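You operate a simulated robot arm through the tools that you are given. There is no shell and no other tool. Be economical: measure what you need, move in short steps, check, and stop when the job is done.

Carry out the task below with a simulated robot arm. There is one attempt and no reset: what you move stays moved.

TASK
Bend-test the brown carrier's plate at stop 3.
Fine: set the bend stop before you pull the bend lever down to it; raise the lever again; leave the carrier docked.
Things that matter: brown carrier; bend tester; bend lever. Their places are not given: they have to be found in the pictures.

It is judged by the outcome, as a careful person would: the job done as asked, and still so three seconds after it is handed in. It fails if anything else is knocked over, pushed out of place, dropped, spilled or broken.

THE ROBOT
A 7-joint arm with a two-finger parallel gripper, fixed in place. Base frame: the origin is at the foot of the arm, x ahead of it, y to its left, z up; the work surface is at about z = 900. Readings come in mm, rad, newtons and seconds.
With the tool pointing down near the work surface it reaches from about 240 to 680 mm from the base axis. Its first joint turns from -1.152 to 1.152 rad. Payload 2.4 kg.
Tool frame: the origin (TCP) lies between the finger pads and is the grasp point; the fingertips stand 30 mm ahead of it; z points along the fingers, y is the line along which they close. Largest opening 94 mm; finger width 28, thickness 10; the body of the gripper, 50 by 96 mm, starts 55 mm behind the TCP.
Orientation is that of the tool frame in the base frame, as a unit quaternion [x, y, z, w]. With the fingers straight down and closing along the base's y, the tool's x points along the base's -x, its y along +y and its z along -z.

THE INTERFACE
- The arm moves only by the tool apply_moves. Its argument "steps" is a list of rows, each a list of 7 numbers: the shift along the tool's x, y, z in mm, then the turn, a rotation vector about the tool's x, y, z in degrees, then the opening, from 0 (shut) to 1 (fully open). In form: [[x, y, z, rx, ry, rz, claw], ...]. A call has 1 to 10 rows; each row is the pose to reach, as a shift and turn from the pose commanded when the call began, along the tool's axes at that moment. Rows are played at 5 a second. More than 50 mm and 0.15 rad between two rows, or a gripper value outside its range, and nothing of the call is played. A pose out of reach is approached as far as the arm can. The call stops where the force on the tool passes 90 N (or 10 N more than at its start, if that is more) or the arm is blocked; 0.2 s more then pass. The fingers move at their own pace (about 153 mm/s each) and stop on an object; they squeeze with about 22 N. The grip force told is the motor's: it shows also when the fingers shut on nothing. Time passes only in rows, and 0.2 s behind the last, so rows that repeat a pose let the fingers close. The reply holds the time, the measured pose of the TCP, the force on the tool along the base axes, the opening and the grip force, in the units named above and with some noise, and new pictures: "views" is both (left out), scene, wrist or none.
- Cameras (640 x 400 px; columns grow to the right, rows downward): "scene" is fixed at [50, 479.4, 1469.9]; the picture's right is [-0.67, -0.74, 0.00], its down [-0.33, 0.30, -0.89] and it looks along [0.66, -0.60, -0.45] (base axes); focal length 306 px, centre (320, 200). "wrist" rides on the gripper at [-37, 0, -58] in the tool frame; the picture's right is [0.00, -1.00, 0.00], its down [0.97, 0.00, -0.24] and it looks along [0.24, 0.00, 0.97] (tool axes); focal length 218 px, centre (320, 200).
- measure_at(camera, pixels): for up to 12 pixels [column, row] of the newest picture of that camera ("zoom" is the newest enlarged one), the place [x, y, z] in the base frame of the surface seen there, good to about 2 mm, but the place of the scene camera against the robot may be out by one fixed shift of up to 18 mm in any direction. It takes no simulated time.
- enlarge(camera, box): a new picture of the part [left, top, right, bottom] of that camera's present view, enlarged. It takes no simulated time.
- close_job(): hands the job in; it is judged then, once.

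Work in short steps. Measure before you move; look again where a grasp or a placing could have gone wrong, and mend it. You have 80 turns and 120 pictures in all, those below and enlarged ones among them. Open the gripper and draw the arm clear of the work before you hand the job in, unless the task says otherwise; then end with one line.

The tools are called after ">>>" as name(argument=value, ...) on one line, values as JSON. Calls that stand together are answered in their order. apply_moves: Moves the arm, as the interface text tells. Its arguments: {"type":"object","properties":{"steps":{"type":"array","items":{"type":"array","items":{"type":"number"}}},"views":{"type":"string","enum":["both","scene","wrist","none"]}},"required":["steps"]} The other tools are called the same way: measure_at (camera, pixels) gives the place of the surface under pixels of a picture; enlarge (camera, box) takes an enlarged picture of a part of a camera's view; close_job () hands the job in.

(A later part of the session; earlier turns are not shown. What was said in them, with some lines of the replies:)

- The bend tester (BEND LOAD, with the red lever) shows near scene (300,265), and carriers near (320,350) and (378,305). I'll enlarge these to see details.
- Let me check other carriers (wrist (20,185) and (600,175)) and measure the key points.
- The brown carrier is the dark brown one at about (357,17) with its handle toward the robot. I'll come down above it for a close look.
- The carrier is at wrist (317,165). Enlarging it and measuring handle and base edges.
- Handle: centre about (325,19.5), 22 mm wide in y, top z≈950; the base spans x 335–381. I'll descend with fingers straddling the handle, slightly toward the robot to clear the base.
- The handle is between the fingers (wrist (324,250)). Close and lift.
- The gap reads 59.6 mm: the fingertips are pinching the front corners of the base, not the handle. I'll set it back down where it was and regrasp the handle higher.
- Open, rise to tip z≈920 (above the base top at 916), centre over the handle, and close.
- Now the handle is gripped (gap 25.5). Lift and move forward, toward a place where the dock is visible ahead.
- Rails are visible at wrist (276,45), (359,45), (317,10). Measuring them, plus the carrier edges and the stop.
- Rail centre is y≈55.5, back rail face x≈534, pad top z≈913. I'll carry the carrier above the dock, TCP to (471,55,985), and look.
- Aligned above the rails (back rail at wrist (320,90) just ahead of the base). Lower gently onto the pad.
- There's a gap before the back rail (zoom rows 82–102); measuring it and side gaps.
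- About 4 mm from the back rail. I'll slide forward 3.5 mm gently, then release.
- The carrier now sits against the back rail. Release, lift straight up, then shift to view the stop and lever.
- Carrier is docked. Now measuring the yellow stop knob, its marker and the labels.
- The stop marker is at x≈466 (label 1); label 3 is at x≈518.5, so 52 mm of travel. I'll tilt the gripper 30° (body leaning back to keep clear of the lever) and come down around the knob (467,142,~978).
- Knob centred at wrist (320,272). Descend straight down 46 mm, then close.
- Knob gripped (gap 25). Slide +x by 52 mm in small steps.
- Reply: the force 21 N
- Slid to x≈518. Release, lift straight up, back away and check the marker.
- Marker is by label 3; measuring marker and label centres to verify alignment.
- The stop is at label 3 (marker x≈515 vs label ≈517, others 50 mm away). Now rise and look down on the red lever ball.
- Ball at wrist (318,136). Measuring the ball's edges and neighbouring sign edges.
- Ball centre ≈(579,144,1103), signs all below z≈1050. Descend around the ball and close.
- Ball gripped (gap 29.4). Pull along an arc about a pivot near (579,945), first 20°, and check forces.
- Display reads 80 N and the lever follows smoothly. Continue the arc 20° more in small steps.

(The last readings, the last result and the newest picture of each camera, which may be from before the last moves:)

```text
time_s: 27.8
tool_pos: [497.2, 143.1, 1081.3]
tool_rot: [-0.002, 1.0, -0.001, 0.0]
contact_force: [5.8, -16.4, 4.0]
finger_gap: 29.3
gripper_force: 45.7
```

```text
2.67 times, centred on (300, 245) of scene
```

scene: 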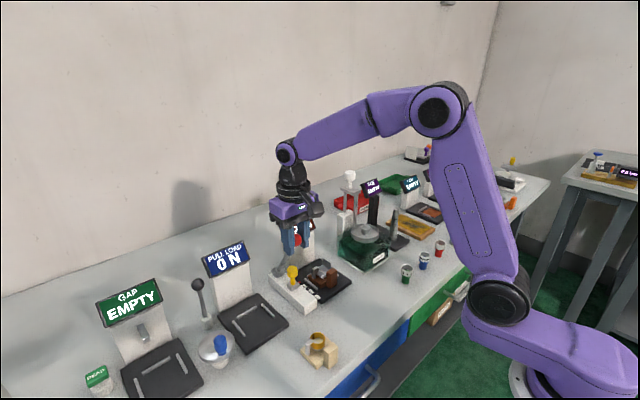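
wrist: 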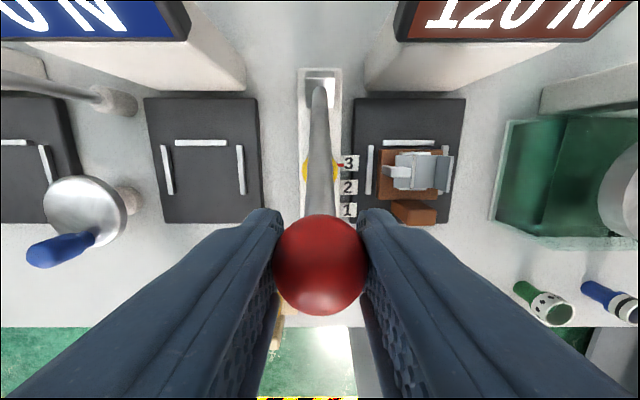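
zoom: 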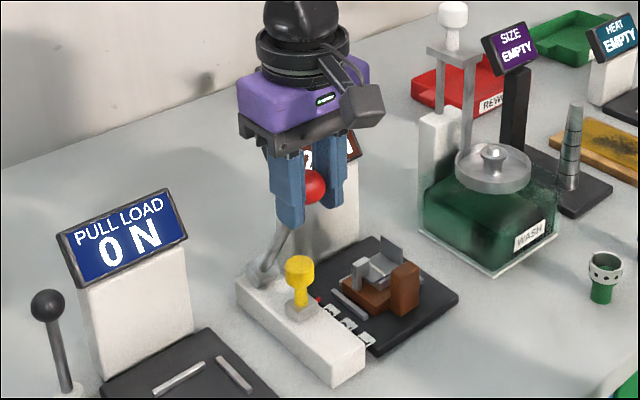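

120 N now; rod still short of the stop knob. Continue.

>>> apply_moves(steps=[[6, 0, 3.6, 0, 0, 0, 0], [11.8, 0, 7.4, 0, 0, 0, 0], [17.4, 0, 11.6, 0, 0, 0, 0], [22.8, 0, 15.9, 0, 0, 0, 0], [22.8, 0, 15.9, 0, 0, 0, 0]], views="both")

>>> enlarge(camera="scene", box=[230, 170, 370, 320])

```text
time_s: 29.0
tool_pos: [474.6, 143.3, 1065.5]
tool_rot: [-0.001, 1.0, -0.002, 0.0]
contact_force: [13.8, -18.4, -6.1]
finger_gap: 29.9
gripper_force: 45.0
```

scene: 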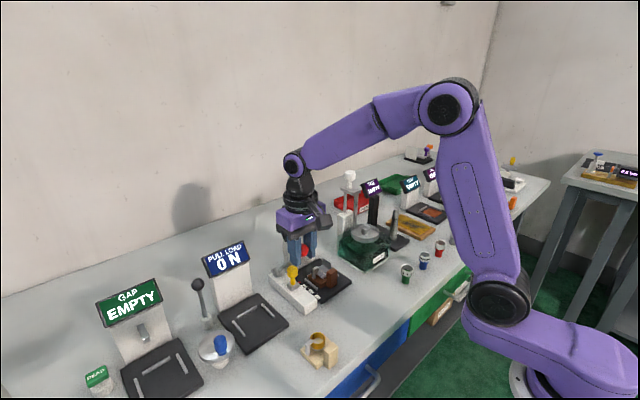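
wrist: 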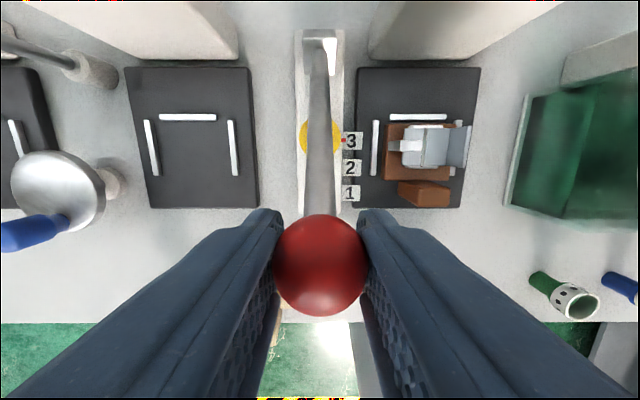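

```text
2.67 times, centred on (300, 245) of scene
```

zoom: 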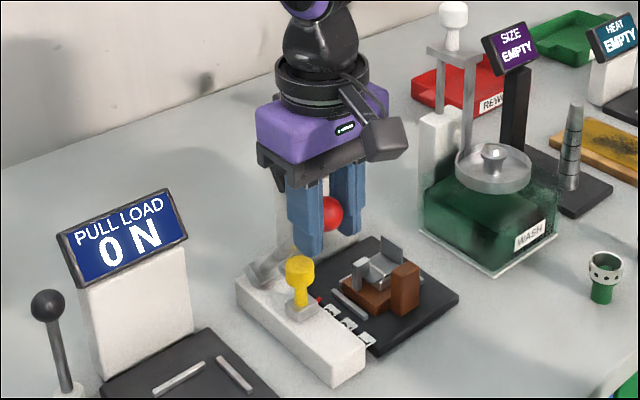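

Rod is about 25 mm above the stop knob by geometry. Continue to ~50°.

>>> apply_moves(steps=[[5.2, 0, 4.6, 0, 0, 0, 0], [10.3, 0, 9.4, 0, 0, 0, 0], [15.1, 0, 14.4, 0, 0, 0, 0], [19.7, 0, 19.7, 0, 0, 0, 0], [19.7, 0, 19.7, 0, 0, 0, 0]], views="both")

>>> enlarge(camera="scene", box=[230, 170, 370, 320])

```text
time_s: 30.2
tool_pos: [463.4, 143.1, 1050.0]
tool_rot: [0.001, 1.0, 0.002, 0.015]
contact_force: [42.5, -17.4, 34.7]
finger_gap: 29.6
gripper_force: 44.8
```

scene: 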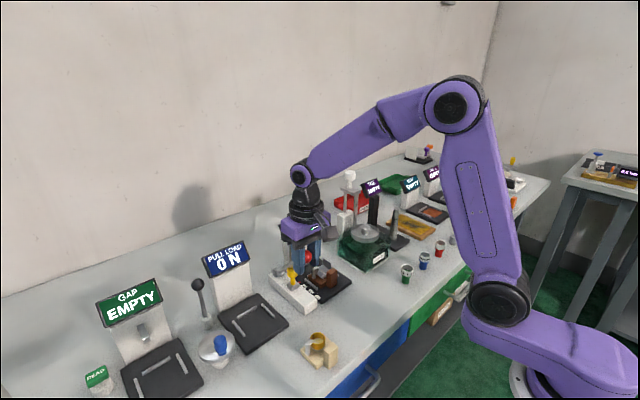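
wrist: 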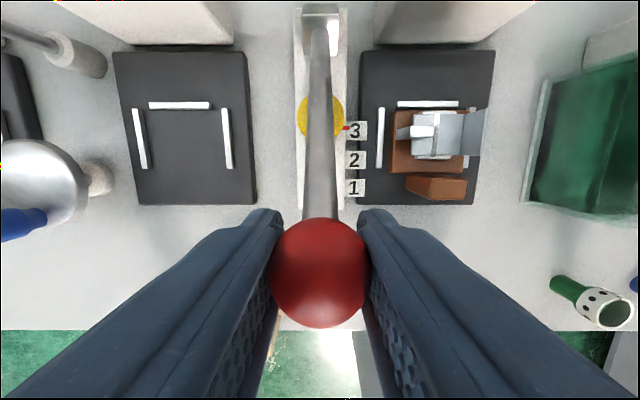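

```text
2.67 times, centred on (300, 245) of scene
```

zoom: 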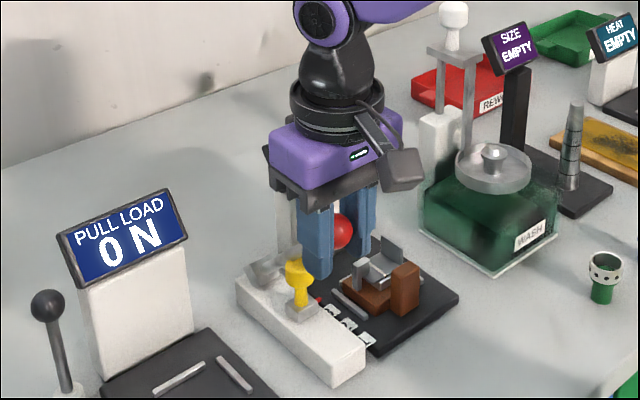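

The lever is blocked: tangential reaction ≈55 N (42.5, –, 34.7) and the commanded pose leads the ball — it's on the stop. Now raise along the reverse arc.

>>> apply_moves(steps=[[-9.4, 0, -10.3, 0, 0, 0, 0], [-19.7, 0, -19.7, 0, 0, 0, 0], [-30.7, 0, -28.2, 0, 0, 0, 0], [-42.4, 0, -35.6, 0, 0, 0, 0], [-54.8, 0, -42.1, 0, 0, 0, 0], [-67.7, 0, -47.4, 0, 0, 0, 0], [-80.9, 0, -51.6, 0, 0, 0, 0], [-94.5, 0, -54.6, 0, 0, 0, 0], [-108.3, 0, -56.4, 0, 0, 0, 0], [-122.2, 0, -57, 0, 0, 0, 0]], views="both")

```text
time_s: 32.4
tool_pos: [576.5, 144.0, 1104.4]
tool_rot: [0.0, 1.0, -0.001, -0.001]
contact_force: [-8.5, -17.2, 6.2]
finger_gap: 29.7
gripper_force: 44.9
```

scene: 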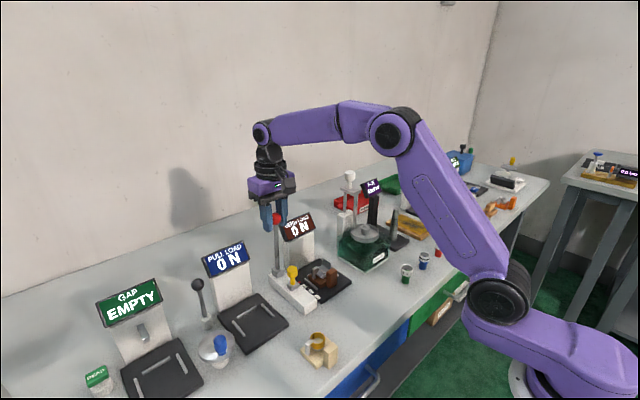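
wrist: 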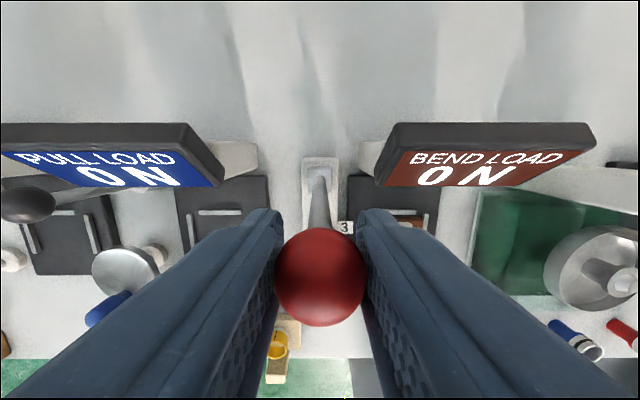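

Lever upright, display back to 0 N. Nudge +2 mm, release, and rise clear, then back off for a view.

>>> apply_moves(steps=[[-2, 0, 0, 0, 0, 0, 0], [0, 0, 0, 0, 0, 0, 0.6], [0, 0, 0, 0, 0, 0, 0.7], [0, 0, -40, 0, 0, 0, 0.7], [0, 0, -85, 0, 0, 0, 0.7], [30, 0, -120, 0, 0, 0, 0.7], [65, -15, -125, 0, 0, 0, 0.7], [100, -30, -125, 0, 0, 0, 0.7], [100, -30, -125, 0, 0, 0, 0.7]], views="both")

>>> enlarge(camera="scene", box=[230, 190, 370, 320])

>>> enlarge(camera="wrist", box=[220, 70, 440, 240])

```text
time_s: 34.4
tool_pos: [474.4, 114.0, 1226.1]
tool_rot: [0.0, 1.0, 0.001, 0.0]
contact_force: [0.4, -0.7, -0.2]
finger_gap: 65.8
gripper_force: 0.0
```

scene: 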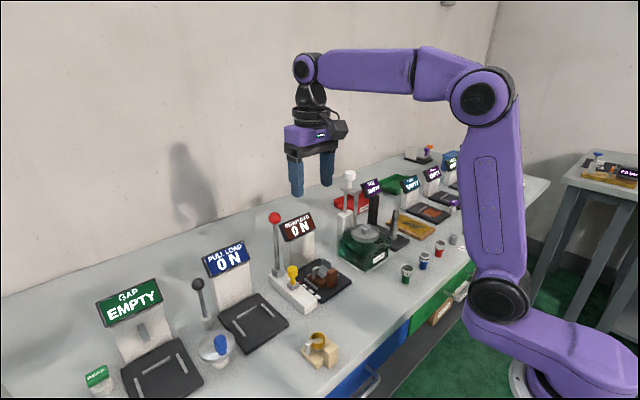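
wrist: 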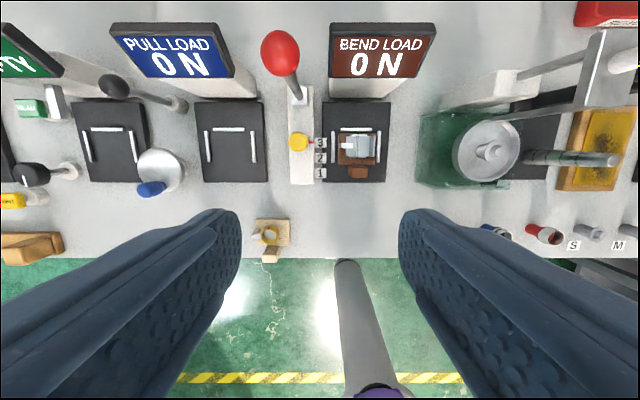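

```text
3.08 times, centred on (300, 255) of scene
```

zoom: 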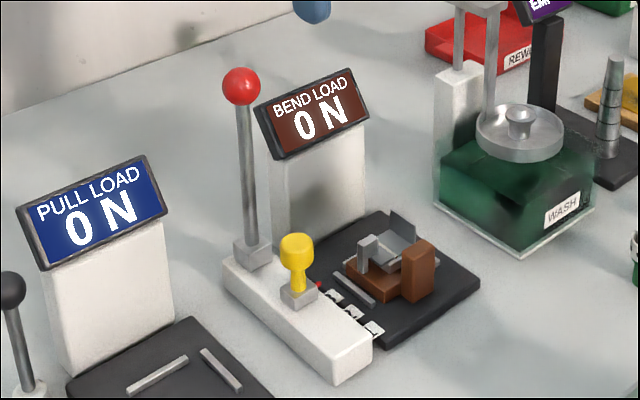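

```text
2.35 times, centred on (330, 155) of wrist
```

zoom: 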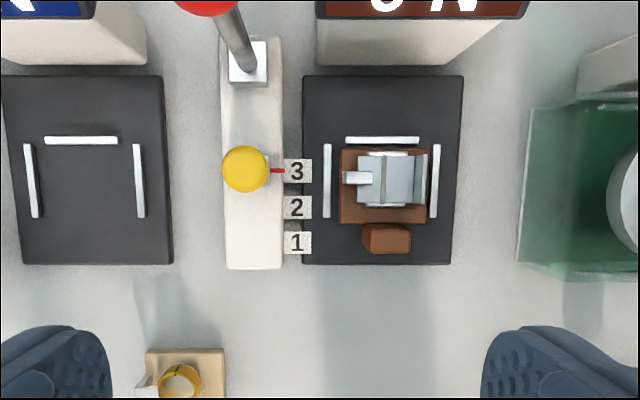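

Everything checks out: the stop is at 3, the lever is upright, the carrier is docked between the rails and the arm is clear. Handing in.

>>> close_job()

```text
The job is handed in.
```

I docked the brown carrier in the bend tester, set the stop to 3, pulled the lever down onto the stop and raised it again. The display showed a rising load as I pulled (80 N, then 120 N), though I couldn't read it at the stop itself. It is back at 0 N, the carrier is still docked, and the arm is clear.
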